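You operate a simulated robot arm through the tools that you are given. There is no shell and no other tool. Be economical: measure what you need, move in short steps, check, and stop when the job is done.

Carry out the task below with a simulated two-armed robot. There is one attempt and no reset: what you move stays moved.

Task
Take the blue cloth from the packing table and lay it out flat on the top of the side table.

The check looks at the end state, three seconds after you hand in, the way a careful person would. Anything else that was tipped, shoved, dropped, spilled or broken makes it a failure. Flat cloth is picked up by pressing the open fingertips on it (5 to 10 N) and closing them slowly along it; thin cloth reads only 2 to 8 mm in the jaws.

Robot
Two 6-joint arms with two-finger parallel grippers on one trunk, on a base that drives. Base frame: it is fixed to the floor where the robot stands at the start and does not move with it; the origin is under the middle of the robot, x ahead of it, y to its left, z up; the surface under the hand at the start is at about z = 850. Readings come in mm, rad, newtons and seconds.
The left shoulder is at the start at [60, 187, 1072], the right one opposite. With the tool pointing down near the work surface each hand reaches from about 280 to 640 mm from the robot's upright axis, wherever it stands, measured 20 degrees to its own side. Places, roughly: top of the side table [-1400, 400, 900]. Payload 1.57 kg a hand.
The tool frame of a hand sits at the grasp point between the pads (the TCP): z along the fingers, y along the line on which they close. The tips reach 30 mm beyond it. The gripper opens to 110 mm. The fingers are 24 mm wide and 12 mm thick; the gripper's body (48 by 112 mm) begins 78 mm behind the TCP.
Orientation is that of the tool frame in the base frame, as a unit quaternion [w, x, y, z]. With the fingers straight down and closing along the base's y, the tool's x points along the base's -x, its y along +y and its z along -z.

Tools
- The arms move only by the tool step_arm. It takes "left_plan", "right_plan" or both (then of equal length, played together; a hand with none holds still); each is a list of rows, each a list of 7 numbers: the shift along the tool's x, y, z in units of 30 mm (1.0 is 30 mm), then the turn, a rotation vector about the tool's x, y, z in units of 4 degrees (1.0 is 4 degrees), then the opening, from 0 (shut) to 1 (fully open). In form: [[tx, ty, tz, rx, ry, rz, grip], ...]. A call has 1 to 10 rows; each row shifts and turns the commanded pose from where the row before left it, along the tool's axes as they then stand. A call with a number of a shift or a turn outside -1 to 1 is refused whole. Rows are played at 5 a second. More than 50 mm and 0.15 rad between two rows, or a gripper value outside its range, and nothing of the call is played. A pose out of reach is approached as far as the arm can. The call stops where the force on the tool passes 40 N (or 10 N more than at its start, if that is more) or the arm is blocked; 0.2 s more then pass. The fingers move at their own pace (about 153 mm/s each) and stop on an object; they squeeze with about 25 N. The grip force told is the motor's: it shows also when the fingers shut on nothing. Time passes only in rows, and 0.2 s behind the last, so rows that do not move let the fingers close. It gives the time, the measured TCP pose, the force on the tool (base axes), the opening and the grip force at its end, in the units of the frame above (readings bear some noise), with the torque about the TCP (base axes, N m) and any sound that the robot's microphone picked up.
- Cameras (640 x 400 px; columns grow to the right, rows downward): "scene" is now at [3.4, 29, 1603.4]; the picture's right is [0.42, -0.91, 0.00], its down [-0.78, -0.36, -0.52] and it looks along [0.47, 0.22, -0.86] (base axes); focal length 254 px, centre (320, 200). "left" rides on the left gripper at [70, -16, -141] in its tool frame; the picture's right is [0.23, 0.97, 0.00], its down [-0.86, 0.20, -0.48] and it looks along [-0.47, 0.11, 0.88] (tool axes); focal length 222 px, centre (320, 200). "right" rides on the right gripper at [70, 16, -141] in its tool frame; the picture's right is [-0.23, 0.97, 0.00], its down [-0.86, -0.20, -0.48] and it looks along [-0.47, -0.11, 0.88] (tool axes); focal length 222 px, centre (320, 200). There is no depth. A picture from a camera that has moved, and an enlarged one, comes with that camera's place and axes in the base frame and with its lens.
- capture(camera): a new picture of that camera. The clock stands still meanwhile.
- lift_body(by): slides the trunk up (or, below 0, down) by that many mm; the arms and the scene camera ride with it, the base frame stays. It gives what a move gives, with no picture.
- drive_base(legs): drives the robot by 1 to 6 legs, each [ahead, left, turn to the left] in mm, mm and rad, along the robot's own axes; the way and the turn of a leg run together, so that a leg with both is an arc; at most 1500 mm and 3.142 rad a leg. The arms and the cameras ride along, it lands a little off, and it stops where it bumps. It gives what a move gives.
- head_to(pan, tilt): turns the head with the scene camera to pan (to the left, within 1.501 rad either way) and tilt (down, from -0.506 to 1.204), counted from straight ahead of the robot. It gives what a move gives.
- zoom(camera, box): a new picture of the part [left, top, right, bottom] of that camera's present view, enlarged. The clock stands still meanwhile.
- close_job(): hands the job in; it is judged then, once.

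Go step by step. Nothing tells you exact positions but the pictures and the camera data: compare them with the known pose of the tool, close in by small moves and look again before you grip or let go. The budget is 120 turns and 108 pictures, counting those below and the enlarged ones. Unless the task says otherwise, let go and move clear before handing in, and close with one line.

The tools are called after "Request:" by a JSON object that holds its "name" and its "arguments". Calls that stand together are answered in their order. step_arm: Moves the arms, as the interface text tells. Its arguments: {"type":"object","properties":{"left_plan":{"type":"array","items":{"type":"array","items":{"type":"number"}}},"right_plan":{"type":"array","items":{"type":"array","items":{"type":"number"}}}},"required":[]} The other tools are called the same way: lift_body (by) slides the trunk up or down; drive_base (legs) drives the base; head_to (pan, tilt) turns the head that bears the scene camera; capture (camera) takes a picture; zoom (camera, box) takes an enlarged picture of a part of a camera's view; close_job () hands the job in.

At the start:

```text
time_s: 0.0
left_eef_pos: [331.9, 379.1, 991.4]
left_orientation: [-0.001, 0.0, 1.0, 0.001]
left_force: [0.6, -0.2, 0.1]
left_torque: [0.02, 0.01, 0.01]
left_opening: 110.1
left_grip_force: 0.1
right_eef_pos: [342.7, 11.6, 992.4]
right_orientation: [0.0, -0.001, 1.0, 0.0]
right_force: [-0.7, -0.8, 0.2]
right_torque: [0.04, 0.02, -0.03]
right_opening: 110.0
right_grip_force: 0.0
trunk travel left (down, up): [-700.0, 290.0]
robot x, y, heading: [2.7, 1.0, -0.003]
head pan, tilt: [0.438, 1.028]
```

scene: 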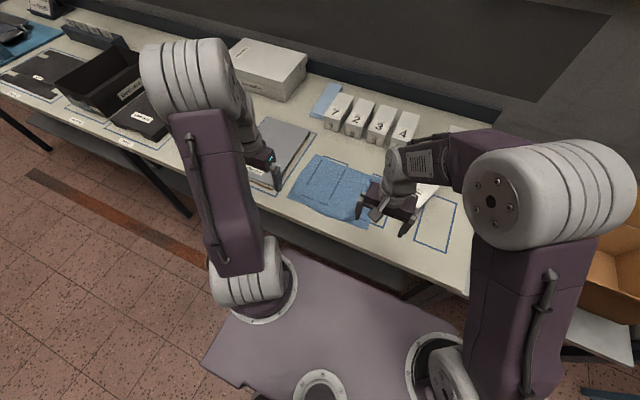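
right: 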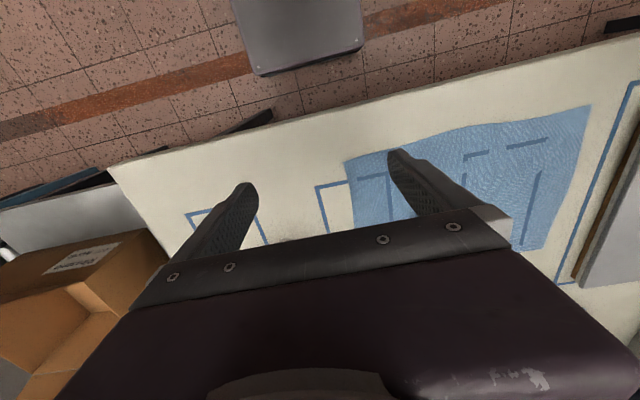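
left: 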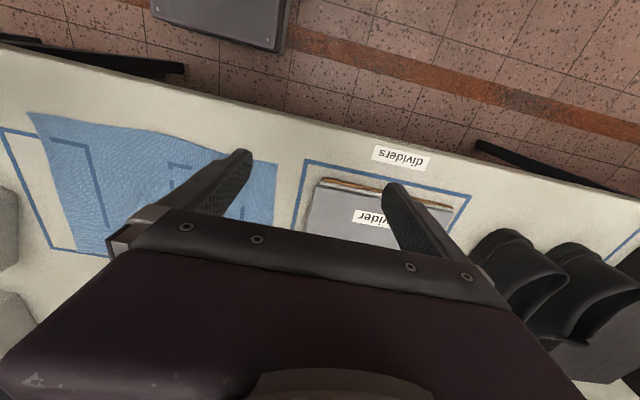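

I see the blue cloth lying on the packing table, roughly x 375–595, y 60–325. I'll look closer at it and look for the side table.

Request:
{"name": "zoom", "arguments": {"camera": "scene", "box": [240, 100, 480, 250]}}

Request:
{"name": "head_to", "arguments": {"pan": 1.5, "tilt": 0.4}}

Request:
{"name": "capture", "arguments": {"camera": "scene"}}

```text
2.67 times, centred on (360, 175) of scene
camera zoom: at [3.4, 29.0, 1603.4], right [0.42, -0.91, 0.0], down [-0.78, -0.36, -0.52], along [0.47, 0.22, -0.86], focal length 678 px, centre (213, 267)
```

zoom: 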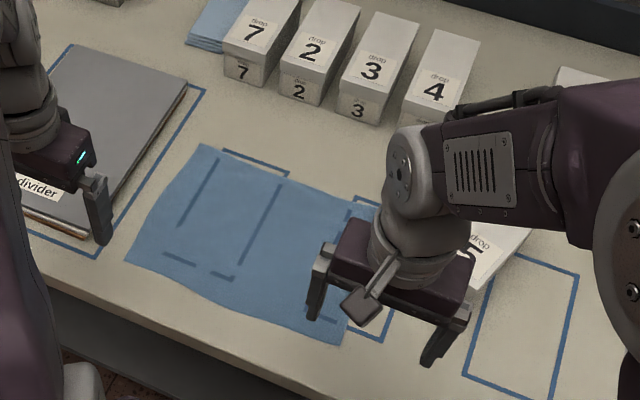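

```text
time_s: 1.3
left_eef_pos: [332.0, 379.1, 989.4]
left_orientation: [0.0, -0.001, 1.0, 0.0]
left_force: [0.0, 1.2, -0.1]
left_torque: [-0.02, -0.04, 0.01]
left_opening: 109.7
left_grip_force: 0.0
right_eef_pos: [342.0, 11.7, 990.0]
right_orientation: [0.0, -0.001, 1.0, 0.0]
right_force: [-0.6, -0.2, -1.0]
right_torque: [-0.01, 0.01, -0.03]
right_opening: 110.1
right_grip_force: 0.0
trunk travel left (down, up): [-700.0, 290.0]
robot x, y, heading: [-1.2, 0.5, -0.0]
head pan, tilt: [1.499, 0.4]
```

```text
103 pictures are left
camera scene: at [-51.4, 92.6, 1655.5], right [1.0, -0.07, 0.0], down [-0.03, -0.39, -0.92], along [0.07, 0.92, -0.39], focal length 254 px, centre (320, 200)
```

scene: 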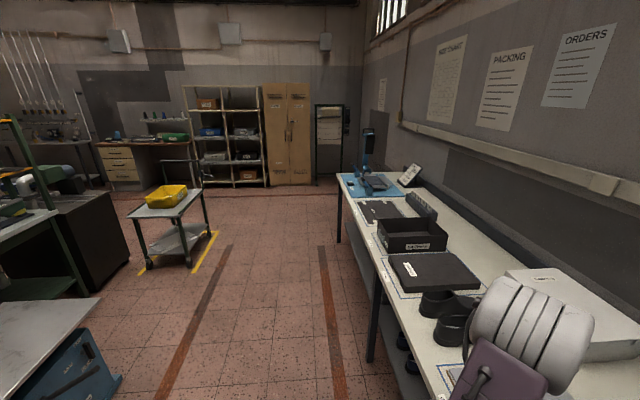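

The side table is behind on the left; a folded blue stack lies further back behind box 7, but the open blue cloth is the one to take. I'll raise the trunk, centre on the cloth and look again.

Request:
{"name": "lift_body", "arguments": {"by": 120}}

Request:
{"name": "drive_base", "arguments": {"legs": [[0, 190, 0]]}}

Request:
{"name": "head_to", "arguments": {"pan": 0.0, "tilt": 1.1}}

Request:
{"name": "capture", "arguments": {"camera": "scene"}}

Request:
{"name": "capture", "arguments": {"camera": "right"}}

```text
time_s: 2.8
left_eef_pos: [331.6, 378.7, 1109.3]
left_orientation: [0.0, 0.0, 1.0, 0.0]
left_force: [-0.9, 0.1, -0.5]
left_torque: [0.01, 0.0, 0.0]
left_opening: 109.8
left_grip_force: 0.0
right_eef_pos: [343.6, 11.9, 1110.6]
right_orientation: [0.0, 0.001, 1.0, 0.0]
right_force: [0.3, 1.0, -0.6]
right_torque: [-0.02, -0.01, 0.04]
right_opening: 110.1
right_grip_force: 0.0
trunk travel left (down, up): [-820.0, 170.0]
robot x, y, heading: [-1.6, -1.0, 0.004]
head pan, tilt: [1.499, 0.4]
```

```text
time_s: 4.4
left_eef_pos: [332.7, 567.7, 1110.2]
left_orientation: [0.0, 0.0, 1.0, 0.001]
left_force: [-0.1, 0.4, -0.1]
left_torque: [0.01, 0.02, 0.02]
left_opening: 110.0
left_grip_force: 0.1
right_eef_pos: [342.9, 198.8, 1110.6]
right_orientation: [0.0, 0.0, 1.0, 0.001]
right_force: [0.5, -0.4, 0.0]
right_torque: [0.01, -0.02, 0.01]
right_opening: 109.7
right_grip_force: 0.1
trunk travel left (down, up): [-820.0, 170.0]
robot x, y, heading: [-2.9, 190.3, 0.002]
head pan, tilt: [1.499, 0.4]
```

```text
time_s: 6.0
left_eef_pos: [331.7, 570.0, 1110.5]
left_orientation: [-0.001, 0.0, 1.0, 0.0]
left_force: [1.1, -0.1, 0.1]
left_torque: [0.05, -0.02, 0.04]
left_opening: 110.1
left_grip_force: 0.1
right_eef_pos: [343.2, 201.7, 1110.1]
right_orientation: [0.0, 0.0, 1.0, 0.0]
right_force: [0.8, -0.6, -0.2]
right_torque: [0.02, -0.04, -0.01]
right_opening: 110.1
right_grip_force: 0.0
trunk travel left (down, up): [-820.0, 170.0]
robot x, y, heading: [2.0, 188.0, -0.001]
head pan, tilt: [0.0, 1.1]
```

```text
102 pictures are left
camera scene: at [5.0, 191.1, 1718.7], right [0.0, -1.0, 0.0], down [-0.89, 0.0, -0.45], along [0.45, 0.0, -0.89], focal length 254 px, centre (320, 200)
```

scene: 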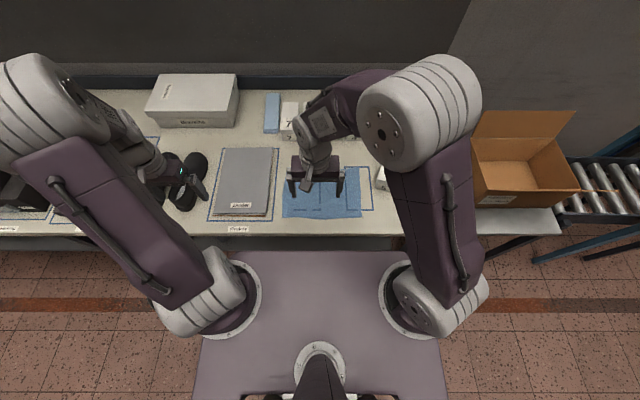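

```text
101 pictures are left
camera right: at [273.9, 218.4, 1251.6], right [0.23, 0.97, 0.0], down [0.86, -0.2, 0.48], along [0.47, -0.11, -0.88], focal length 222 px, centre (320, 200)
```

right: 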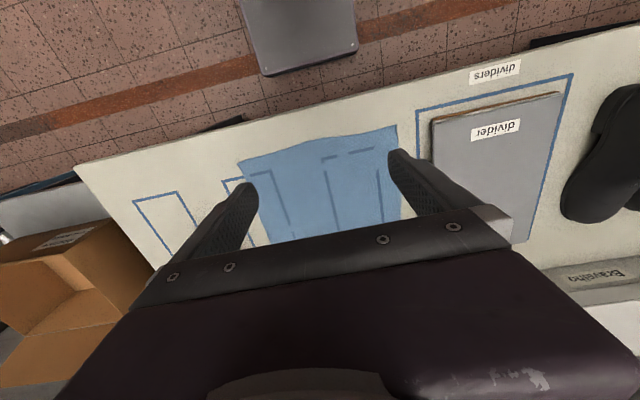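

The cloth is a single sheet spanning roughly x 370–595, y 36–330. I'll bring both hands over the near corners with fingers partly open, then lower.

Request:
{"name": "step_arm", "arguments": {"left_plan": [[-0.252, -1, 0, 0, 0, 0, 0.35], [-0.252, -1, 0, 0, 0, 0, 0.35], [-0.252, -1, 0, 0, 0, 0, 0.35], [-0.252, -1, 0, 0, 0, 0, 0.35], [-0.252, -1, 0, 0, 0, 0, 0.35], [-0.252, -1, 0, 0, 0, 0, 0.35], [-0.252, -1, 0, 0, 0, 0, 0.35], [-0.252, -1, 0, 0, 0, 0, 0.35], [-0.252, -1, 0, 0, 0, 0, 0.35]], "right_plan": [[-0.211, -0.506, 0, 0, 0, 0, 0.35], [-0.211, -0.506, 0, 0, 0, 0, 0.35], [-0.211, -0.506, 0, 0, 0, 0, 0.35], [-0.211, -0.506, 0, 0, 0, 0, 0.35], [-0.211, -0.506, 0, 0, 0, 0, 0.35], [-0.211, -0.506, 0, 0, 0, 0, 0.35], [-0.211, -0.506, 0, 0, 0, 0, 0.35], [-0.211, -0.506, 0, 0, 0, 0, 0.35], [-0.211, -0.506, 0, 0, 0, 0, 0.35]]}}

Request:
{"name": "lift_body", "arguments": {"by": -120}}

Request:
{"name": "capture", "arguments": {"camera": "scene"}}

Request:
{"name": "capture", "arguments": {"camera": "right"}}

Request:
{"name": "capture", "arguments": {"camera": "left"}}

```text
time_s: 8.0
left_eef_pos: [400.3, 298.2, 1110.8]
left_orientation: [0.0, -0.001, 1.0, 0.0]
left_force: [0.3, 0.3, 0.1]
left_torque: [-0.03, 0.02, 0.0]
left_opening: 38.5
left_grip_force: 0.0
right_eef_pos: [400.6, 64.6, 1110.2]
right_orientation: [0.0, -0.001, 1.0, 0.001]
right_force: [0.1, -0.3, 0.6]
right_torque: [0.04, 0.04, 0.0]
right_opening: 38.6
right_grip_force: 0.0
trunk travel left (down, up): [-820.0, 170.0]
robot x, y, heading: [-4.1, 189.5, 0.003]
head pan, tilt: [0.0, 1.1]
```

```text
time_s: 9.5
left_eef_pos: [399.3, 301.0, 990.6]
left_orientation: [0.0, -0.001, 1.0, 0.0]
left_force: [-0.2, -0.9, -0.3]
left_torque: [0.02, 0.0, 0.0]
left_opening: 38.5
left_grip_force: 0.3
right_eef_pos: [400.1, 65.5, 990.4]
right_orientation: [0.0, 0.0, 1.0, 0.0]
right_force: [0.1, -0.7, -0.6]
right_torque: [-0.02, -0.03, 0.02]
right_opening: 38.6
right_grip_force: 0.0
trunk travel left (down, up): [-700.0, 290.0]
robot x, y, heading: [-1.0, 193.5, -0.001]
head pan, tilt: [0.0, 1.1]
```

```text
100 pictures are left
camera scene: at [4.8, 191.2, 1598.7], right [0.0, -1.0, 0.0], down [-0.89, 0.0, -0.45], along [0.45, 0.0, -0.89], focal length 254 px, centre (320, 200)
```

scene: 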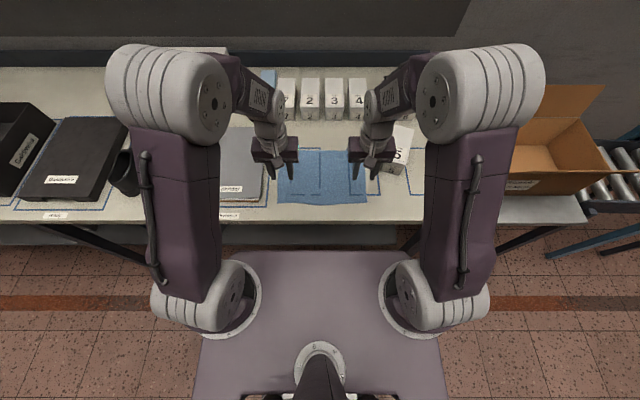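

```text
99 pictures are left
camera right: at [330.4, 81.7, 1131.7], right [0.23, 0.97, 0.0], down [0.86, -0.2, 0.48], along [0.47, -0.11, -0.88], focal length 222 px, centre (320, 200)
```

right: 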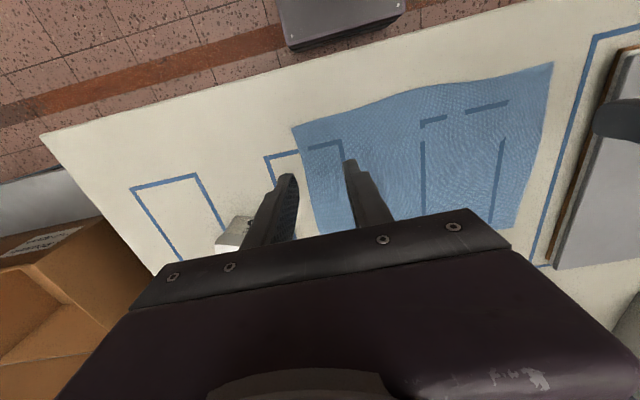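

```text
98 pictures are left
camera left: at [329.3, 284.4, 1133.2], right [-0.23, 0.97, 0.0], down [0.85, 0.2, 0.48], along [0.47, 0.11, -0.88], focal length 222 px, centre (320, 200)
```

left: 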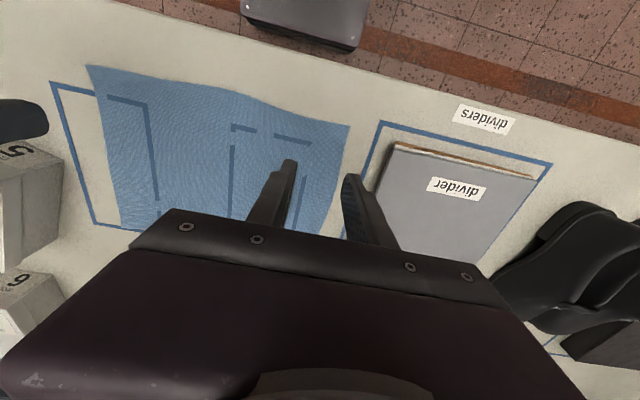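

Edges confirmed: right edge y≈33, left edge y≈333, near edge x≈375. I'll shift both hands slightly inward and descend to just above the cloth.

Request:
{"name": "step_arm", "arguments": {"left_plan": [[0.1, -0.1, 0.85, 0, 0, 0, 0.35], [0, -0.1, 0.85, 0, 0, 0, 0.35], [0, -0.1, 0.85, 0, 0, 0, 0.35], [0, -0.07, 0.85, 0, 0, 0, 0.35]], "right_plan": [[0.1, 0.1, 0.85, 0, 0, 0, 0.35], [0, 0.1, 0.85, 0, 0, 0, 0.35], [0, 0.1, 0.85, 0, 0, 0, 0.35], [0, 0.03, 0.85, 0, 0, 0, 0.35]]}}

Request:
{"name": "capture", "arguments": {"camera": "right"}}

Request:
{"name": "capture", "arguments": {"camera": "left"}}

```text
time_s: 10.5
left_eef_pos: [398.5, 288.8, 889.4]
left_orientation: [0.0, 0.0, 1.0, 0.0]
left_force: [-0.3, -0.3, 0.0]
left_torque: [-0.02, -0.01, 0.02]
left_opening: 38.6
left_grip_force: 0.0
right_eef_pos: [398.7, 76.2, 888.5]
right_orientation: [-0.001, 0.001, 1.0, 0.0]
right_force: [-0.3, 0.3, 1.0]
right_torque: [-0.02, 0.02, -0.01]
right_opening: 38.6
right_grip_force: 0.0
trunk travel left (down, up): [-700.0, 290.0]
robot x, y, heading: [-1.9, 189.1, -0.001]
head pan, tilt: [0.0, 1.1]
```

```text
97 pictures are left
camera right: at [328.6, 92.2, 1029.4], right [0.23, 0.97, 0.0], down [0.86, -0.2, 0.48], along [0.47, -0.11, -0.88], focal length 222 px, centre (320, 200)
```

right: 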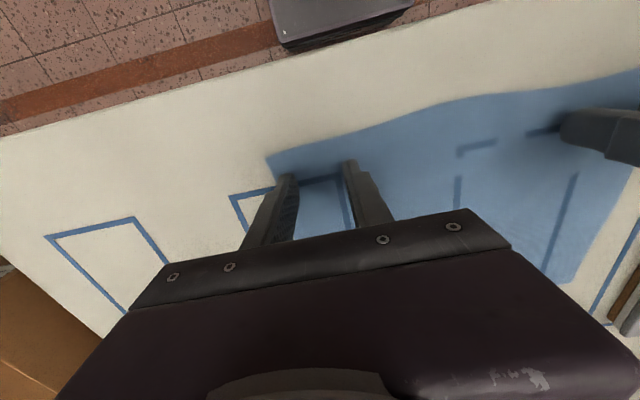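

```text
96 pictures are left
camera left: at [328.0, 273.2, 1031.1], right [-0.23, 0.97, 0.0], down [0.86, 0.2, 0.48], along [0.47, 0.11, -0.88], focal length 222 px, centre (320, 200)
```

left: 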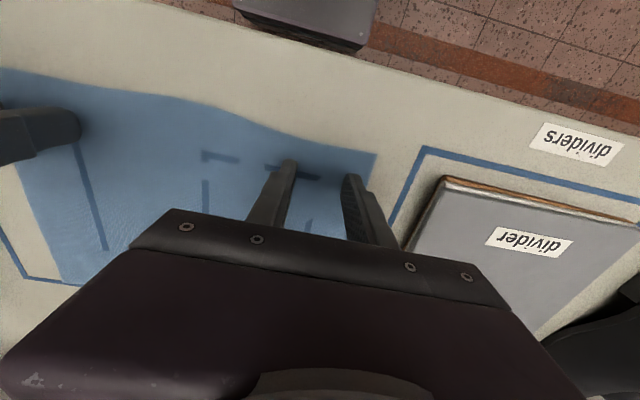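

Both hands sit well within the corners. I'll lower gently to contact.

Request:
{"name": "step_arm", "arguments": {"left_plan": [[0, 0, 0.15, 0, 0, 0, 0.35], [0, 0, 0.13, 0, 0, 0, 0.35]], "right_plan": [[0, 0, 0.15, 0, 0, 0, 0.35], [0, 0, 0.13, 0, 0, 0, 0.35]]}}

```text
time_s: 11.1
left_eef_pos: [397.0, 288.3, 880.8]
left_orientation: [0.001, 0.0, 1.0, -0.001]
left_force: [1.5, -0.3, 5.5]
left_torque: [0.01, -0.02, -0.03]
left_opening: 38.7
left_grip_force: 0.0
right_eef_pos: [396.1, 76.2, 880.8]
right_orientation: [0.001, 0.0, 1.0, 0.001]
right_force: [0.8, 0.1, 3.3]
right_torque: [-0.07, -0.02, 0.02]
right_opening: 38.4
right_grip_force: 0.0
trunk travel left (down, up): [-700.0, 290.0]
robot x, y, heading: [-0.9, 190.4, 0.002]
head pan, tilt: [0.0, 1.1]
```

Request:
{"name": "step_arm", "arguments": {"left_plan": [[0, 0, 0.03, 0, 0, 0, 0.35], [0, 0, 0, 0, 0, 0, 0.35]], "right_plan": [[0, 0, 0.05, 0, 0, 0, 0.35], [0, 0, 0, 0, 0, 0, 0.35]]}}

```text
time_s: 11.7
left_eef_pos: [396.0, 288.4, 881.3]
left_orientation: [0.002, 0.0, 1.0, 0.0]
left_force: [2.5, 0.4, 10.9]
left_torque: [0.14, -0.01, 0.0]
left_opening: 38.7
left_grip_force: 0.0
right_eef_pos: [396.0, 75.3, 882.0]
right_orientation: [0.002, 0.0, 1.0, 0.0]
right_force: [3.0, -2.9, 28.6]
right_torque: [-0.45, 0.09, 0.07]
right_opening: 38.3
right_grip_force: 0.0
trunk travel left (down, up): [-700.0, 290.0]
robot x, y, heading: [-1.9, 192.3, -0.005]
head pan, tilt: [0.0, 1.1]
```

Contact made; the right presses a bit too hard, so I back it off slightly.

Request:
{"name": "step_arm", "arguments": {"left_plan": [[0, 0, -0.01, 0, 0, 0, 0.35], [0, 0, 0, 0, 0, 0, 0.35]], "right_plan": [[0, 0, -0.035, 0, 0, 0, 0.35], [0, 0, 0, 0, 0, 0, 0.35]]}}

```text
time_s: 12.3
left_eef_pos: [395.4, 289.4, 881.3]
left_orientation: [0.002, 0.001, 1.0, 0.0]
left_force: [0.9, 0.0, 19.0]
left_torque: [0.11, 0.08, -0.04]
left_opening: 38.5
left_grip_force: 0.1
right_eef_pos: [395.7, 75.7, 880.6]
right_orientation: [0.002, -0.001, 1.0, 0.0]
right_force: [4.6, -0.4, 22.6]
right_torque: [-0.31, 0.0, 0.06]
right_opening: 38.5
right_grip_force: 0.1
trunk travel left (down, up): [-700.0, 290.0]
robot x, y, heading: [0.8, 187.9, 0.004]
head pan, tilt: [0.0, 1.1]
```

Request:
{"name": "step_arm", "arguments": {"left_plan": [[0, 0, -0.03, 0, 0, 0, 0.35], [0, 0, 0, 0, 0, 0, 0.35], [0, 0, 0, 0, 0, 0, 0.35]], "right_plan": [[0, 0, -0.04, 0, 0, 0, 0.35], [0, 0, 0, 0, 0, 0, 0.35], [0, 0, 0, 0, 0, 0, 0.35]]}}

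```text
time_s: 13.1
left_eef_pos: [395.5, 289.5, 881.6]
left_orientation: [0.0, 0.0, 1.0, 0.0]
left_force: [1.9, -0.4, 15.0]
left_torque: [0.08, -0.01, -0.02]
left_opening: 38.2
left_grip_force: 0.2
right_eef_pos: [396.0, 75.3, 881.7]
right_orientation: [0.0, 0.0, 1.0, 0.0]
right_force: [0.5, 1.4, 8.3]
right_torque: [-0.08, 0.03, 0.0]
right_opening: 38.2
right_grip_force: 0.1
trunk travel left (down, up): [-700.0, 290.0]
robot x, y, heading: [2.8, 191.2, -0.002]
head pan, tilt: [0.0, 1.1]
```

Forces are near the right range; ease the left a touch and close slowly.

Request:
{"name": "step_arm", "arguments": {"left_plan": [[0, 0, -0.02, 0, 0, 0, 0.35], [0, 0, 0, 0, 0, 0, 0.31], [0, 0, 0, 0, 0, 0, 0.27], [0, 0, 0, 0, 0, 0, 0.23], [0, 0, 0, 0, 0, 0, 0.19], [0, 0, 0, 0, 0, 0, 0.15], [0, 0, 0, 0, 0, 0, 0.11], [0, 0, 0, 0, 0, 0, 0.07], [0, 0, 0, 0, 0, 0, 0.03], [0, 0, 0, 0, 0, 0, 0]], "right_plan": [[0, 0, 0, 0, 0, 0, 0.35], [0, 0, 0, 0, 0, 0, 0.31], [0, 0, 0, 0, 0, 0, 0.27], [0, 0, 0, 0, 0, 0, 0.23], [0, 0, 0, 0, 0, 0, 0.19], [0, 0, 0, 0, 0, 0, 0.15], [0, 0, 0, 0, 0, 0, 0.11], [0, 0, 0, 0, 0, 0, 0.07], [0, 0, 0, 0, 0, 0, 0.03], [0, 0, 0, 0, 0, 0, 0]]}}

Request:
{"name": "capture", "arguments": {"camera": "right"}}

Request:
{"name": "capture", "arguments": {"camera": "left"}}

```text
time_s: 15.3
left_eef_pos: [396.9, 287.3, 882.0]
left_orientation: [0.0, 0.0, 1.0, 0.0]
left_force: [0.9, 0.0, 3.3]
left_torque: [0.02, 0.01, 0.02]
left_opening: 1.9
left_grip_force: 23.6
right_eef_pos: [396.5, 74.5, 880.7]
right_orientation: [-0.001, -0.001, 1.0, 0.0]
right_force: [-1.1, 0.4, 4.5]
right_torque: [-0.04, 0.01, 0.01]
right_opening: 0.0
right_grip_force: 21.0
trunk travel left (down, up): [-700.0, 290.0]
robot x, y, heading: [1.5, 189.4, 0.001]
head pan, tilt: [0.0, 1.1]
```

```text
95 pictures are left
camera right: at [326.9, 91.3, 1022.3], right [0.23, 0.97, 0.0], down [0.85, -0.2, 0.48], along [0.47, -0.11, -0.88], focal length 222 px, centre (320, 200)
```

right: 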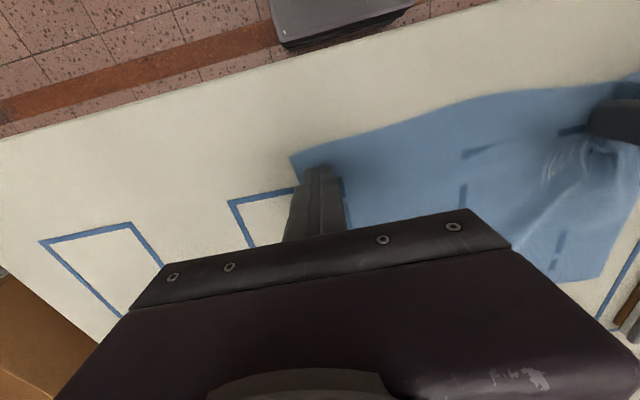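

```text
94 pictures are left
camera left: at [325.9, 273.3, 1023.5], right [-0.23, 0.97, 0.0], down [0.85, 0.2, 0.48], along [0.47, 0.11, -0.88], focal length 222 px, centre (320, 200)
```

left: 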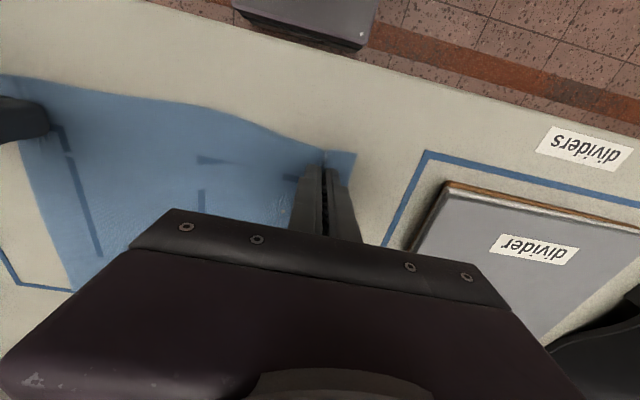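

Left has a pinch (1.9 mm); the right slipped (0.0). I'll redo the right a bit further inward with firmer press.

Request:
{"name": "step_arm", "arguments": {"right_plan": [[0, 0, -0.3, 0, 0, 0, 0.0], [0, 0.3, 0, 0, 0, 0, 0.35], [0, 0, 0, 0, 0, 0, 0.35], [0, 0, 0.15, 0, 0, 0, 0.35], [0, 0, 0.12, 0, 0, 0, 0.35], [0, 0, 0.06, 0, 0, 0, 0.35], [0, 0, 0, 0, 0, 0, 0.35]]}}

```text
time_s: 16.9
left_eef_pos: [396.5, 288.8, 882.5]
left_orientation: [-0.001, 0.0, 1.0, 0.0]
left_force: [0.7, 0.2, 0.5]
left_torque: [0.02, 0.01, 0.0]
left_opening: 2.0
left_grip_force: 23.7
right_eef_pos: [396.7, 85.2, 880.5]
right_orientation: [0.001, 0.0, 1.0, 0.0]
right_force: [-0.8, -0.5, 13.8]
right_torque: [-0.27, 0.07, 0.0]
right_opening: 38.9
right_grip_force: 0.5
trunk travel left (down, up): [-700.0, 290.0]
robot x, y, heading: [0.1, 197.1, 0.003]
head pan, tilt: [0.0, 1.1]
```

Request:
{"name": "step_arm", "arguments": {"right_plan": [[0, 0, -0.01, 0, 0, 0, 0.3], [0, 0, 0, 0, 0, 0, 0.26], [0, 0, 0, 0, 0, 0, 0.22], [0, 0, 0, 0, 0, 0, 0.18], [0, 0, 0, 0, 0, 0, 0.14], [0, 0, 0, 0, 0, 0, 0.1], [0, 0, 0, 0, 0, 0, 0.06], [0, 0, 0, 0, 0, 0, 0.03], [0, 0, 0, 0, 0, 0, 0], [0, 0, 0, 0, 0, 0, 0]]}}

Request:
{"name": "capture", "arguments": {"camera": "right"}}

```text
time_s: 19.1
left_eef_pos: [396.2, 288.7, 881.4]
left_orientation: [0.0, 0.0, 1.0, 0.0]
left_force: [-0.2, -0.1, 1.6]
left_torque: [0.01, -0.03, 0.0]
left_opening: 2.3
left_grip_force: 23.2
right_eef_pos: [397.0, 84.2, 880.3]
right_orientation: [0.001, 0.0, 1.0, 0.0]
right_force: [-0.3, 2.2, 16.3]
right_torque: [0.0, 0.04, 0.0]
right_opening: 1.8
right_grip_force: 23.5
trunk travel left (down, up): [-700.0, 290.0]
robot x, y, heading: [2.2, 190.3, -0.002]
head pan, tilt: [0.0, 1.1]
```

```text
93 pictures are left
camera right: at [326.7, 100.8, 1022.2], right [0.23, 0.97, 0.0], down [0.85, -0.2, 0.48], along [0.47, -0.11, -0.88], focal length 222 px, centre (320, 200)
```

right: 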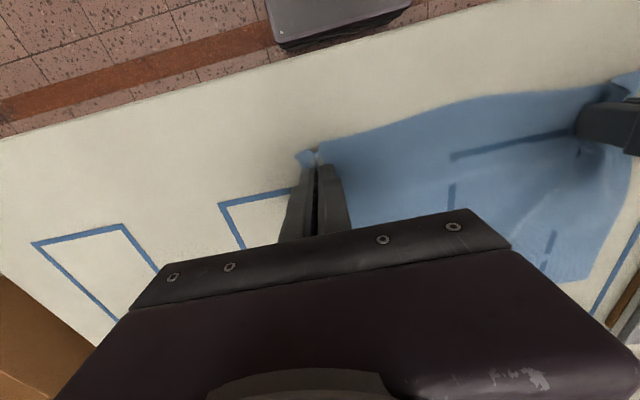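

Both jaws now hold cloth (≈2 mm). I'll lift a little and check.

Request:
{"name": "step_arm", "arguments": {"left_plan": [[0, 0, -0.5, 0, 0, 0, 0], [0, 0, -0.7, 0, 0, 0, 0], [0, 0, -0.7, 0, 0, 0, 0], [0, 0, -0.7, 0, 0, 0, 0]], "right_plan": [[0, 0, -0.5, 0, 0, 0, 0], [0, 0, -0.7, 0, 0, 0, 0], [0, 0, -0.7, 0, 0, 0, 0], [0, 0, -0.7, 0, 0, 0, 0]]}}

Request:
{"name": "capture", "arguments": {"camera": "scene"}}

```text
time_s: 20.1
left_eef_pos: [394.5, 289.2, 959.1]
left_orientation: [0.0, 0.0, 1.0, 0.0]
left_force: [0.0, 0.1, 0.2]
left_torque: [-0.01, 0.0, 0.01]
left_opening: 2.0
left_grip_force: 23.3
right_eef_pos: [395.7, 84.4, 957.3]
right_orientation: [0.001, 0.0, 1.0, 0.001]
right_force: [0.1, 0.8, 0.3]
right_torque: [0.01, -0.01, 0.02]
right_opening: 2.0
right_grip_force: 23.6
trunk travel left (down, up): [-700.0, 290.0]
robot x, y, heading: [-1.5, 190.7, 0.002]
head pan, tilt: [0.0, 1.1]
```

```text
92 pictures are left
camera scene: at [3.4, 191.1, 1598.6], right [0.0, -1.0, 0.0], down [-0.89, 0.0, -0.45], along [0.45, 0.0, -0.89], focal length 254 px, centre (320, 200)
```

scene: 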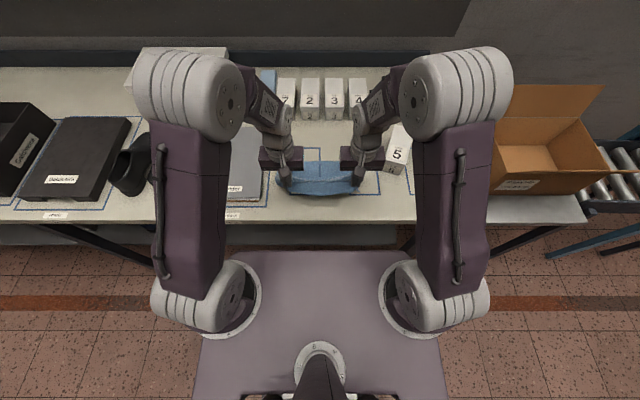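

The cloth lifts in both hands. Raise the trunk and look at the side table before driving.

Request:
{"name": "lift_body", "arguments": {"by": 270}}

Request:
{"name": "drive_base", "arguments": {"legs": [[-250, 0, 0]]}}

Request:
{"name": "head_to", "arguments": {"pan": 1.5, "tilt": 0.6}}

Request:
{"name": "capture", "arguments": {"camera": "scene"}}

Request:
{"name": "capture", "arguments": {"camera": "left"}}

```text
time_s: 22.8
left_eef_pos: [395.4, 288.4, 1227.9]
left_orientation: [-0.001, 0.0, 1.0, 0.0]
left_force: [-0.4, -0.5, -0.1]
left_torque: [0.02, 0.01, -0.02]
left_opening: 2.2
left_grip_force: 24.1
right_eef_pos: [397.4, 84.6, 1228.7]
right_orientation: [0.0, -0.001, 1.0, 0.0]
right_force: [-0.6, 0.0, 0.9]
right_torque: [0.0, -0.01, 0.01]
right_opening: 1.9
right_grip_force: 23.4
trunk travel left (down, up): [-970.0, 20.0]
robot x, y, heading: [-1.9, 197.4, 0.001]
head pan, tilt: [0.0, 1.1]
```

```text
time_s: 24.6
left_eef_pos: [151.2, 287.5, 1227.9]
left_orientation: [-0.002, 0.0, 1.0, 0.0]
left_force: [1.1, -0.1, 0.4]
left_torque: [0.02, 0.05, 0.02]
left_opening: 2.0
left_grip_force: 23.5
right_eef_pos: [151.7, 82.9, 1228.0]
right_orientation: [-0.002, 0.001, 1.0, 0.001]
right_force: [0.5, -0.4, -0.1]
right_torque: [0.01, 0.0, 0.03]
right_opening: 2.3
right_grip_force: 23.1
trunk travel left (down, up): [-970.0, 20.0]
robot x, y, heading: [-248.0, 193.1, 0.001]
head pan, tilt: [0.0, 1.1]
```

```text
time_s: 26.2
left_eef_pos: [148.6, 288.2, 1228.7]
left_orientation: [0.0, 0.001, 1.0, 0.0]
left_force: [0.3, -0.9, -0.2]
left_torque: [-0.01, -0.02, 0.0]
left_opening: 2.0
left_grip_force: 23.9
right_eef_pos: [147.4, 84.0, 1229.1]
right_orientation: [-0.001, 0.001, 1.0, 0.001]
right_force: [-1.0, -0.8, -0.1]
right_torque: [-0.01, 0.0, 0.01]
right_opening: 1.8
right_grip_force: 23.8
trunk travel left (down, up): [-970.0, 20.0]
robot x, y, heading: [-247.7, 191.4, -0.003]
head pan, tilt: [1.499, 0.6]
```

```text
91 pictures are left
camera scene: at [-301.3, 279.5, 1907.3], right [1.0, -0.07, 0.0], down [-0.04, -0.56, -0.82], along [0.06, 0.82, -0.57], focal length 254 px, centre (320, 200)
```

scene: 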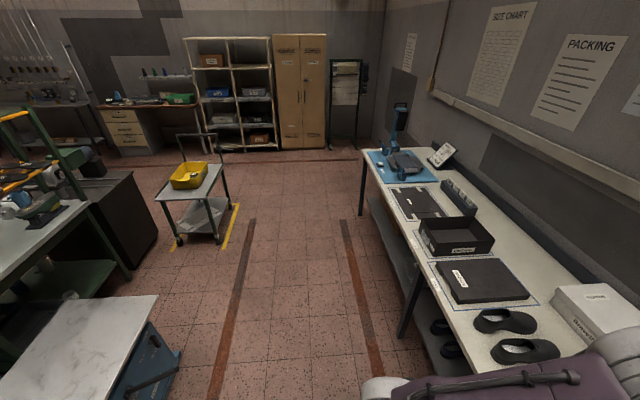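

```text
90 pictures are left
camera left: at [77.1, 272.3, 1371.2], right [-0.23, 0.97, 0.0], down [0.86, 0.2, 0.48], along [0.47, 0.11, -0.88], focal length 222 px, centre (320, 200)
```

left: 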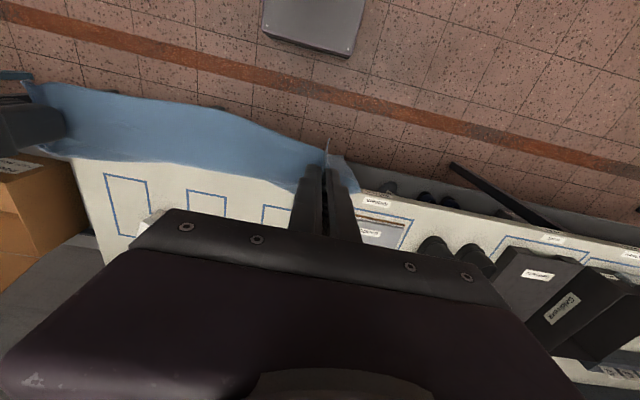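

The white-grey topped table is at lower left. I'll turn left to face it and look properly.

Request:
{"name": "drive_base", "arguments": {"legs": [[-100, 0, 0], [0, 0, 1.57]]}}

Request:
{"name": "head_to", "arguments": {"pan": 1.2, "tilt": 0.7}}

Request:
{"name": "capture", "arguments": {"camera": "scene"}}

```text
time_s: 31.2
left_eef_pos: [-446.9, 587.3, 1228.7]
left_orientation: [0.0, 0.708, -0.706, 0.0]
left_force: [-0.5, 0.4, 0.4]
left_torque: [0.0, 0.0, 0.0]
left_opening: 1.9
left_grip_force: 23.1
right_eef_pos: [-241.9, 588.4, 1228.5]
right_orientation: [0.001, 0.708, -0.706, -0.001]
right_force: [-0.2, 0.2, 0.3]
right_torque: [0.04, 0.01, -0.03]
right_opening: 1.7
right_grip_force: 23.6
trunk travel left (down, up): [-970.0, 20.0]
robot x, y, heading: [-349.9, 195.7, 1.568]
head pan, tilt: [1.499, 0.6]
```

```text
time_s: 32.0
left_eef_pos: [-446.4, 586.7, 1228.1]
left_orientation: [0.0, 0.708, -0.706, 0.001]
left_force: [0.5, -0.7, -0.3]
left_torque: [-0.02, 0.01, -0.04]
left_opening: 1.8
left_grip_force: 23.8
right_eef_pos: [-242.5, 588.4, 1229.5]
right_orientation: [0.0, 0.708, -0.706, 0.0]
right_force: [-0.1, 0.2, 0.6]
right_torque: [-0.01, 0.02, -0.02]
right_opening: 1.9
right_grip_force: 23.4
trunk travel left (down, up): [-970.0, 20.0]
robot x, y, heading: [-348.1, 190.5, 1.574]
head pan, tilt: [1.201, 0.7]
```

```text
89 pictures are left
camera scene: at [-426.6, 162.2, 1898.7], right [0.36, 0.93, 0.0], down [0.6, -0.23, -0.77], along [-0.71, 0.28, -0.64], focal length 254 px, centre (320, 200)
```

scene: 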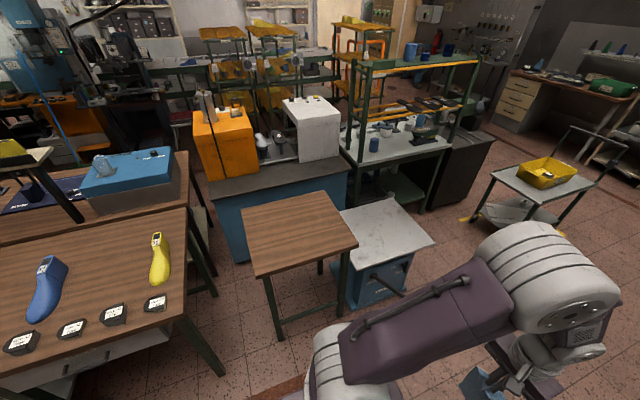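

The side table is the wooden-topped one, clear, spanning about x −1630…−1137, y 135…655. I'll turn to face it (heading π) and approach in two stages.

Request:
{"name": "drive_base", "arguments": {"legs": [[0, 0, 1.57], [0, -203, 0], [350, 0, 0]]}}

Request:
{"name": "head_to", "arguments": {"pan": 0, "tilt": 0.95}}

Request:
{"name": "capture", "arguments": {"camera": "scene"}}

Request:
{"name": "capture", "arguments": {"camera": "left"}}

```text
time_s: 39.3
left_eef_pos: [-1090.0, 307.3, 1228.6]
left_orientation: [0.001, 1.0, -0.007, -0.001]
left_force: [0.6, 0.2, -0.6]
left_torque: [0.0, 0.04, 0.0]
left_opening: 1.9
left_grip_force: 23.8
right_eef_pos: [-1086.9, 512.4, 1230.7]
right_orientation: [0.0, 1.0, -0.007, -0.001]
right_force: [0.0, -0.2, -0.1]
right_torque: [0.01, 0.02, -0.03]
right_opening: 2.1
right_grip_force: 23.7
trunk travel left (down, up): [-970.0, 20.0]
robot x, y, heading: [-693.3, 398.5, 3.132]
head pan, tilt: [1.201, 0.7]
```

```text
time_s: 40.7
left_eef_pos: [-1092.7, 307.3, 1227.1]
left_orientation: [0.0, 1.0, -0.007, 0.0]
left_force: [-0.3, -0.5, 0.1]
left_torque: [-0.02, -0.01, -0.01]
left_opening: 2.1
left_grip_force: 23.6
right_eef_pos: [-1090.1, 511.5, 1229.6]
right_orientation: [0.0, 1.0, -0.006, 0.0]
right_force: [0.3, -0.4, -0.3]
right_torque: [0.0, -0.01, -0.02]
right_opening: 1.8
right_grip_force: 23.2
trunk travel left (down, up): [-970.0, 20.0]
robot x, y, heading: [-694.8, 399.6, 3.123]
head pan, tilt: [0.0, 0.949]
```

```text
88 pictures are left
camera scene: at [-705.0, 399.5, 1878.9], right [0.01, 1.0, 0.0], down [0.81, -0.01, -0.58], along [-0.58, 0.01, -0.81], focal length 254 px, centre (320, 200)
```

scene: 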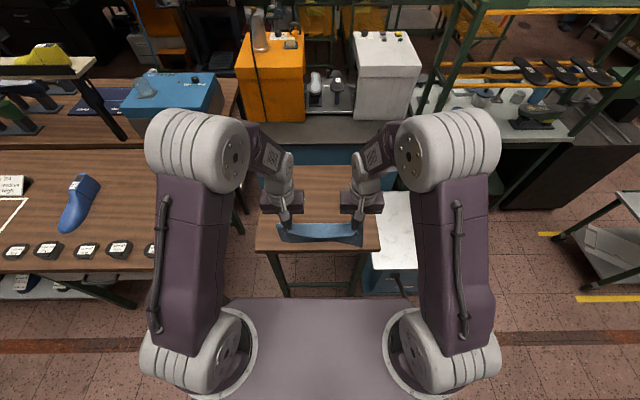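

```text
87 pictures are left
camera left: at [-1022.5, 323.3, 1371.1], right [0.21, -0.98, 0.0], down [-0.86, -0.19, 0.48], along [-0.47, -0.1, -0.88], focal length 222 px, centre (320, 200)
```

left: 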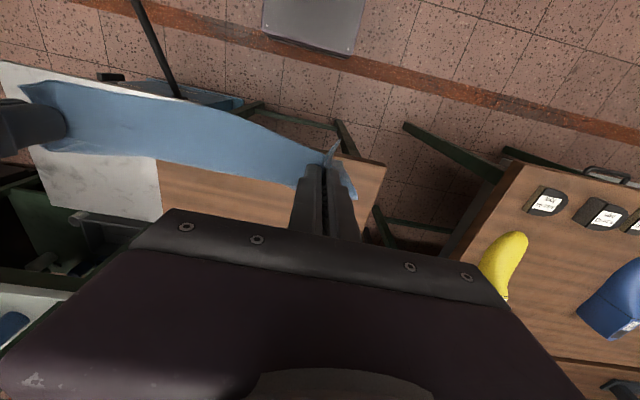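

The table's near edge is at x≈−1147 and centred on me; the cloth hangs nicely. I'll close the remaining distance and test the reach forward at height.

Request:
{"name": "drive_base", "arguments": {"legs": [[136, 0, 0.01]]}}

Request:
{"name": "step_arm", "arguments": {"left_plan": [[-0.9, 0, 0, 0, 0, 0, 0], [-0.9, 0, 0, 0, 0, 0, 0], [-0.9, 0, 0, 0, 0, 0, 0], [-0.9, 0, 0, 0, 0, 0, 0], [-0.9, 0, 0, 0, 0, 0, 0], [-0.9, 0, 0, 0, 0, 0, 0]], "right_plan": [[-0.9, 0, 0, 0, 0, 0, 0], [-0.9, 0, 0, 0, 0, 0, 0], [-0.9, 0, 0, 0, 0, 0, 0], [-0.9, 0, 0, 0, 0, 0, 0], [-0.9, 0, 0, 0, 0, 0, 0], [-0.9, 0, 0, 0, 0, 0, 0]]}}

Request:
{"name": "capture", "arguments": {"camera": "scene"}}

Request:
{"name": "capture", "arguments": {"camera": "right"}}

```text
time_s: 42.0
left_eef_pos: [-1223.6, 305.3, 1229.2]
left_orientation: [0.0, 1.0, -0.003, -0.003]
left_force: [0.4, 0.0, -0.1]
left_torque: [-0.02, 0.02, -0.02]
left_opening: 2.1
left_grip_force: 23.8
right_eef_pos: [-1222.3, 509.2, 1230.1]
right_orientation: [0.0, 1.0, -0.002, -0.001]
right_force: [0.7, 0.7, -0.2]
right_torque: [-0.03, 0.04, -0.05]
right_opening: 1.7
right_grip_force: 23.1
trunk travel left (down, up): [-970.0, 20.0]
robot x, y, heading: [-832.3, 398.0, 3.138]
head pan, tilt: [0.0, 0.949]
```

```text
time_s: 43.4
left_eef_pos: [-1392.1, 304.9, 1227.4]
left_orientation: [0.001, 1.0, -0.004, 0.002]
left_force: [-0.8, 0.1, 0.1]
left_torque: [0.02, -0.04, -0.05]
left_opening: 2.2
left_grip_force: 23.2
right_eef_pos: [-1391.4, 512.0, 1227.5]
right_orientation: [0.0, 1.0, -0.003, 0.002]
right_force: [0.0, -1.5, -1.0]
right_torque: [0.02, -0.03, -0.01]
right_opening: 1.9
right_grip_force: 23.2
trunk travel left (down, up): [-970.0, 20.0]
robot x, y, heading: [-827.8, 403.5, 3.136]
head pan, tilt: [0.0, 0.949]
```

```text
86 pictures are left
camera scene: at [-844.9, 401.0, 1878.9], right [0.01, 1.0, 0.0], down [0.81, 0.0, -0.58], along [-0.58, 0.0, -0.81], focal length 254 px, centre (320, 200)
```

scene: 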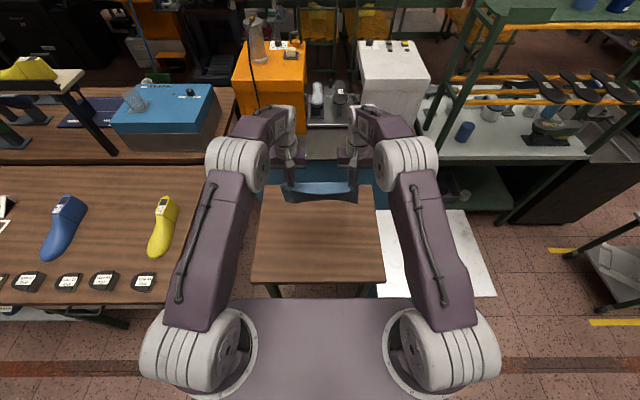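

```text
85 pictures are left
camera right: at [-1322.1, 494.7, 1368.9], right [-0.23, -0.97, 0.0], down [-0.86, 0.2, 0.48], along [-0.46, 0.11, -0.88], focal length 222 px, centre (320, 200)
```

right: 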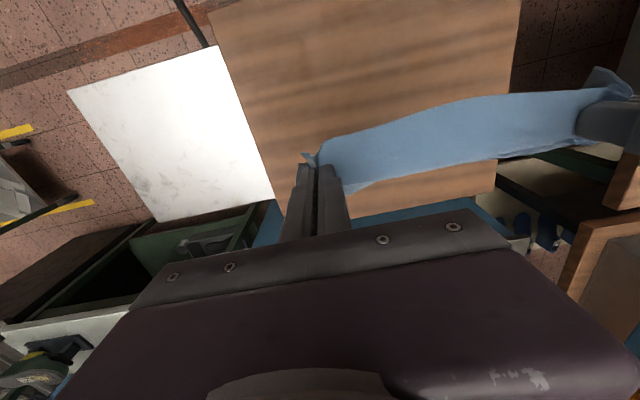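

Reach is fine. I'll spread the hands to take out the sag, move a bit further forward and check tension.

Request:
{"name": "step_arm", "arguments": {"left_plan": [[-0.4, 0.2, 0, 0, 0, 0, 0], [-0.4, 0.2, -0.3, 0, 0, 0, 0], [-0.4, 0.1, -0.5, 0, 0, 0, 0], [0, 0, -0.5, 0, 0, 0, 0], [0, 0, -0.4, 0, 0, 0, 0]], "right_plan": [[-0.4, -0.2, 0, 0, 0, 0, 0], [-0.4, -0.2, -0.3, 0, 0, 0, 0], [-0.4, -0.1, -0.5, 0, 0, 0, 0], [0, 0, -0.5, 0, 0, 0, 0], [0, 0, -0.4, 0, 0, 0, 0]]}}

Request:
{"name": "capture", "arguments": {"camera": "right"}}

Request:
{"name": "zoom", "arguments": {"camera": "scene", "box": [220, 120, 420, 245]}}

```text
time_s: 44.6
left_eef_pos: [-1418.6, 294.1, 1279.5]
left_orientation: [-0.004, 1.0, -0.003, 0.0]
left_force: [1.5, 29.3, 0.2]
left_torque: [0.92, -0.03, 0.15]
left_opening: 2.1
left_grip_force: 23.5
left hand out of reach, approached as far as the arm can: row 4
right_eef_pos: [-1419.2, 524.8, 1280.3]
right_orientation: [0.003, 1.0, -0.002, 0.001]
right_force: [0.3, -29.5, 0.0]
right_torque: [-0.91, 0.04, -0.36]
right_opening: 1.7
right_grip_force: 23.8
right hand out of reach, approached as far as the arm can: row 5
trunk travel left (down, up): [-970.0, 20.0]
robot x, y, heading: [-828.7, 400.7, 3.134]
head pan, tilt: [0.0, 0.949]
```

```text
84 pictures are left
camera right: at [-1349.3, 508.9, 1421.3], right [-0.23, -0.97, 0.01], down [-0.85, 0.21, 0.48], along [-0.47, 0.1, -0.88], focal length 222 px, centre (320, 200)
```

right: 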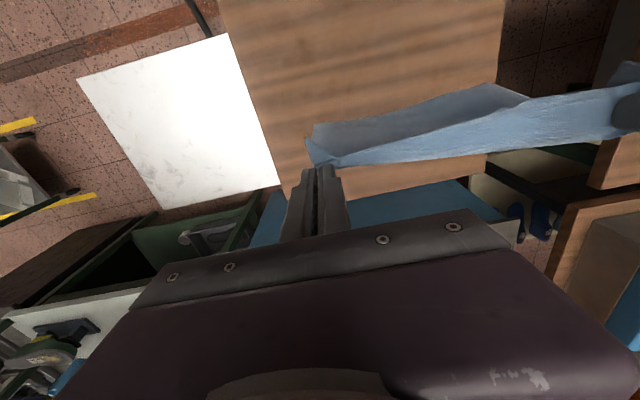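

```text
3.20 times, centred on (320, 182) of scene
camera zoom: at [-839.4, 401.0, 1878.9], right [0.01, 1.0, 0.0], down [0.81, 0.0, -0.58], along [-0.58, 0.0, -0.81], focal length 814 px, centre (320, 256)
```

zoom: 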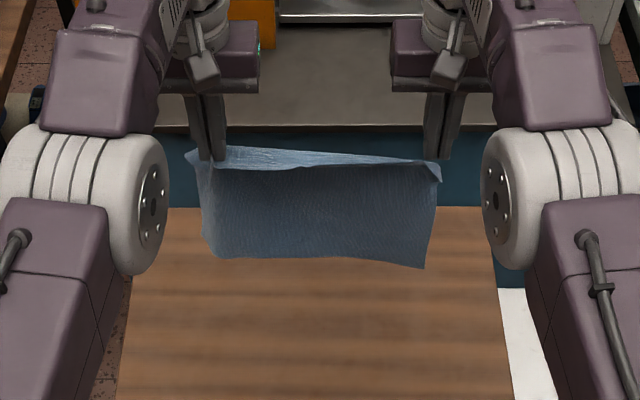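

Taut at about 29 N, so I ease in a few mm, then lower the trunk so the free edge nears the table.

Request:
{"name": "step_arm", "arguments": {"left_plan": [[0, -0.13, 0, 0, 0, 0, 0], [0, 0, 0, 0, 0, 0, 0]], "right_plan": [[0, 0.13, 0, 0, 0, 0, 0], [0, 0, 0, 0, 0, 0, 0]]}}

Request:
{"name": "lift_body", "arguments": {"by": -140}}

Request:
{"name": "capture", "arguments": {"camera": "scene"}}

Request:
{"name": "capture", "arguments": {"camera": "right"}}

```text
time_s: 45.2
left_eef_pos: [-1419.9, 296.1, 1279.6]
left_orientation: [-0.002, 1.0, -0.003, 0.0]
left_force: [-0.2, 18.1, 0.2]
left_torque: [0.55, -0.05, 0.08]
left_opening: 2.1
left_grip_force: 23.6
right_eef_pos: [-1419.0, 522.4, 1279.4]
right_orientation: [0.001, 1.0, -0.003, -0.001]
right_force: [0.4, -18.5, -0.8]
right_torque: [-0.57, 0.04, -0.23]
right_opening: 1.5
right_grip_force: 23.1
trunk travel left (down, up): [-970.0, 20.0]
robot x, y, heading: [-830.4, 402.0, 3.137]
head pan, tilt: [0.0, 0.949]
```

```text
time_s: 46.9
left_eef_pos: [-1420.2, 296.2, 1139.2]
left_orientation: [-0.001, 1.0, -0.004, 0.0]
left_force: [-0.2, 17.6, 0.1]
left_torque: [0.51, -0.05, 0.08]
left_opening: 2.1
left_grip_force: 23.7
right_eef_pos: [-1420.3, 521.9, 1139.3]
right_orientation: [0.002, 1.0, -0.003, 0.0]
right_force: [-0.3, -17.0, -0.5]
right_torque: [-0.54, 0.03, -0.2]
right_opening: 1.6
right_grip_force: 23.4
trunk travel left (down, up): [-830.0, 160.0]
robot x, y, heading: [-831.8, 401.9, 3.138]
head pan, tilt: [0.0, 0.949]
```

```text
82 pictures are left
camera scene: at [-841.5, 401.0, 1739.0], right [0.01, 1.0, 0.0], down [0.81, 0.0, -0.58], along [-0.58, 0.0, -0.81], focal length 254 px, centre (320, 200)
```

scene: 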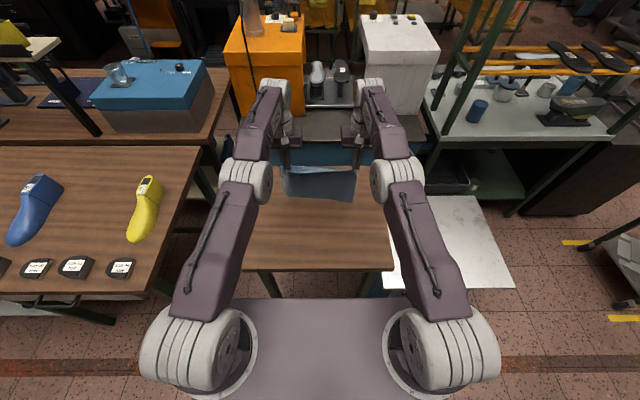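

```text
81 pictures are left
camera right: at [-1350.6, 505.9, 1280.6], right [-0.23, -0.97, 0.0], down [-0.85, 0.2, 0.48], along [-0.47, 0.11, -0.88], focal length 222 px, centre (320, 200)
```

right: 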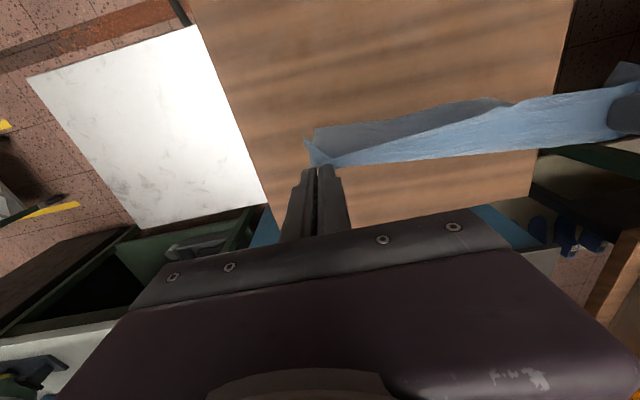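

The free edge hangs about 30 mm over the table. I'll relax the tension, touch the edge down and start laying by drawing the hands back while lowering.

Request:
{"name": "step_arm", "arguments": {"left_plan": [[0, -0.12, 0.3, 0, 0, 0, 0], [0, 0, 0.4, 0, 0, 0, 0], [0.2, 0, 0.35, 0, 0, 0, 0], [0.5, 0, 0.3, 0, 0, 0, 0], [0.5, 0, 0.4, 0, 0, 0, 0], [0.5, 0, 0.45, 0, 0, 0, 0], [0.5, 0, 0.45, 0, 0, 0, 0]], "right_plan": [[0, 0.12, 0.3, 0, 0, 0, 0], [0, 0, 0.4, 0, 0, 0, 0], [0.2, 0, 0.35, 0, 0, 0, 0], [0.5, 0, 0.3, 0, 0, 0, 0], [0.5, 0, 0.4, 0, 0, 0, 0], [0.5, 0, 0.45, 0, 0, 0, 0], [0.5, 0, 0.45, 0, 0, 0, 0]]}}

Request:
{"name": "zoom", "arguments": {"camera": "scene", "box": [220, 140, 420, 265]}}

Request:
{"name": "capture", "arguments": {"camera": "right"}}

Request:
{"name": "capture", "arguments": {"camera": "left"}}

```text
time_s: 48.5
left_eef_pos: [-1420.3, 311.1, 1063.7]
left_orientation: [0.0, 1.0, -0.003, 0.001]
left_force: [3.7, 8.6, 0.2]
left_torque: [0.26, -0.1, -0.02]
left_opening: 2.1
left_grip_force: 23.4
left hand out of reach, approached as far as the arm can: row 3, 4, 5, 6, 7
right_eef_pos: [-1355.0, 519.3, 1059.4]
right_orientation: [0.0, 1.0, -0.004, -0.001]
right_force: [-3.5, -8.7, 0.3]
right_torque: [-0.25, 0.12, -0.15]
right_opening: 1.6
right_grip_force: 23.1
trunk travel left (down, up): [-830.0, 160.0]
robot x, y, heading: [-827.0, 404.0, 3.134]
head pan, tilt: [0.0, 0.949]
```

```text
3.20 times, centred on (320, 202) of scene
camera zoom: at [-841.3, 401.0, 1738.9], right [0.01, 1.0, 0.0], down [0.81, 0.0, -0.58], along [-0.58, 0.0, -0.81], focal length 814 px, centre (320, 192)
```

zoom: 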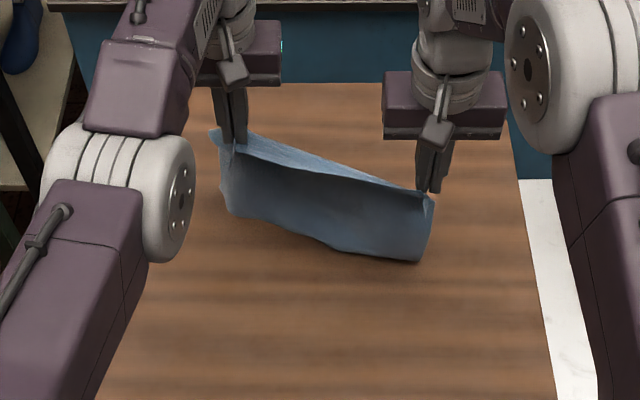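

```text
79 pictures are left
camera right: at [-1284.5, 502.2, 1200.5], right [-0.23, -0.97, 0.0], down [-0.85, 0.2, 0.48], along [-0.47, 0.11, -0.88], focal length 222 px, centre (320, 200)
```

right: 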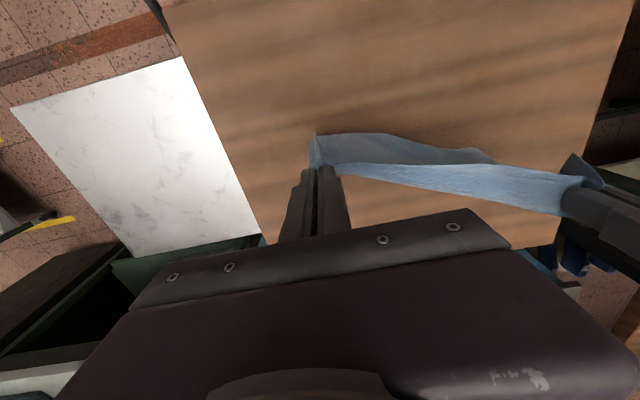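

```text
78 pictures are left
camera left: at [-1351.4, 326.6, 1205.7], right [0.22, -0.98, 0.0], down [-0.86, -0.19, 0.48], along [-0.46, -0.11, -0.88], focal length 222 px, centre (320, 200)
```

left: 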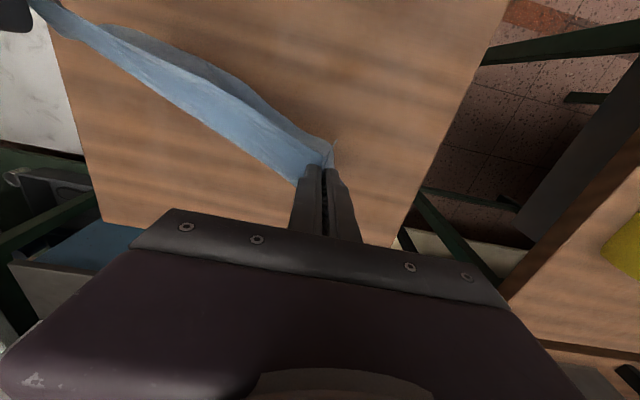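

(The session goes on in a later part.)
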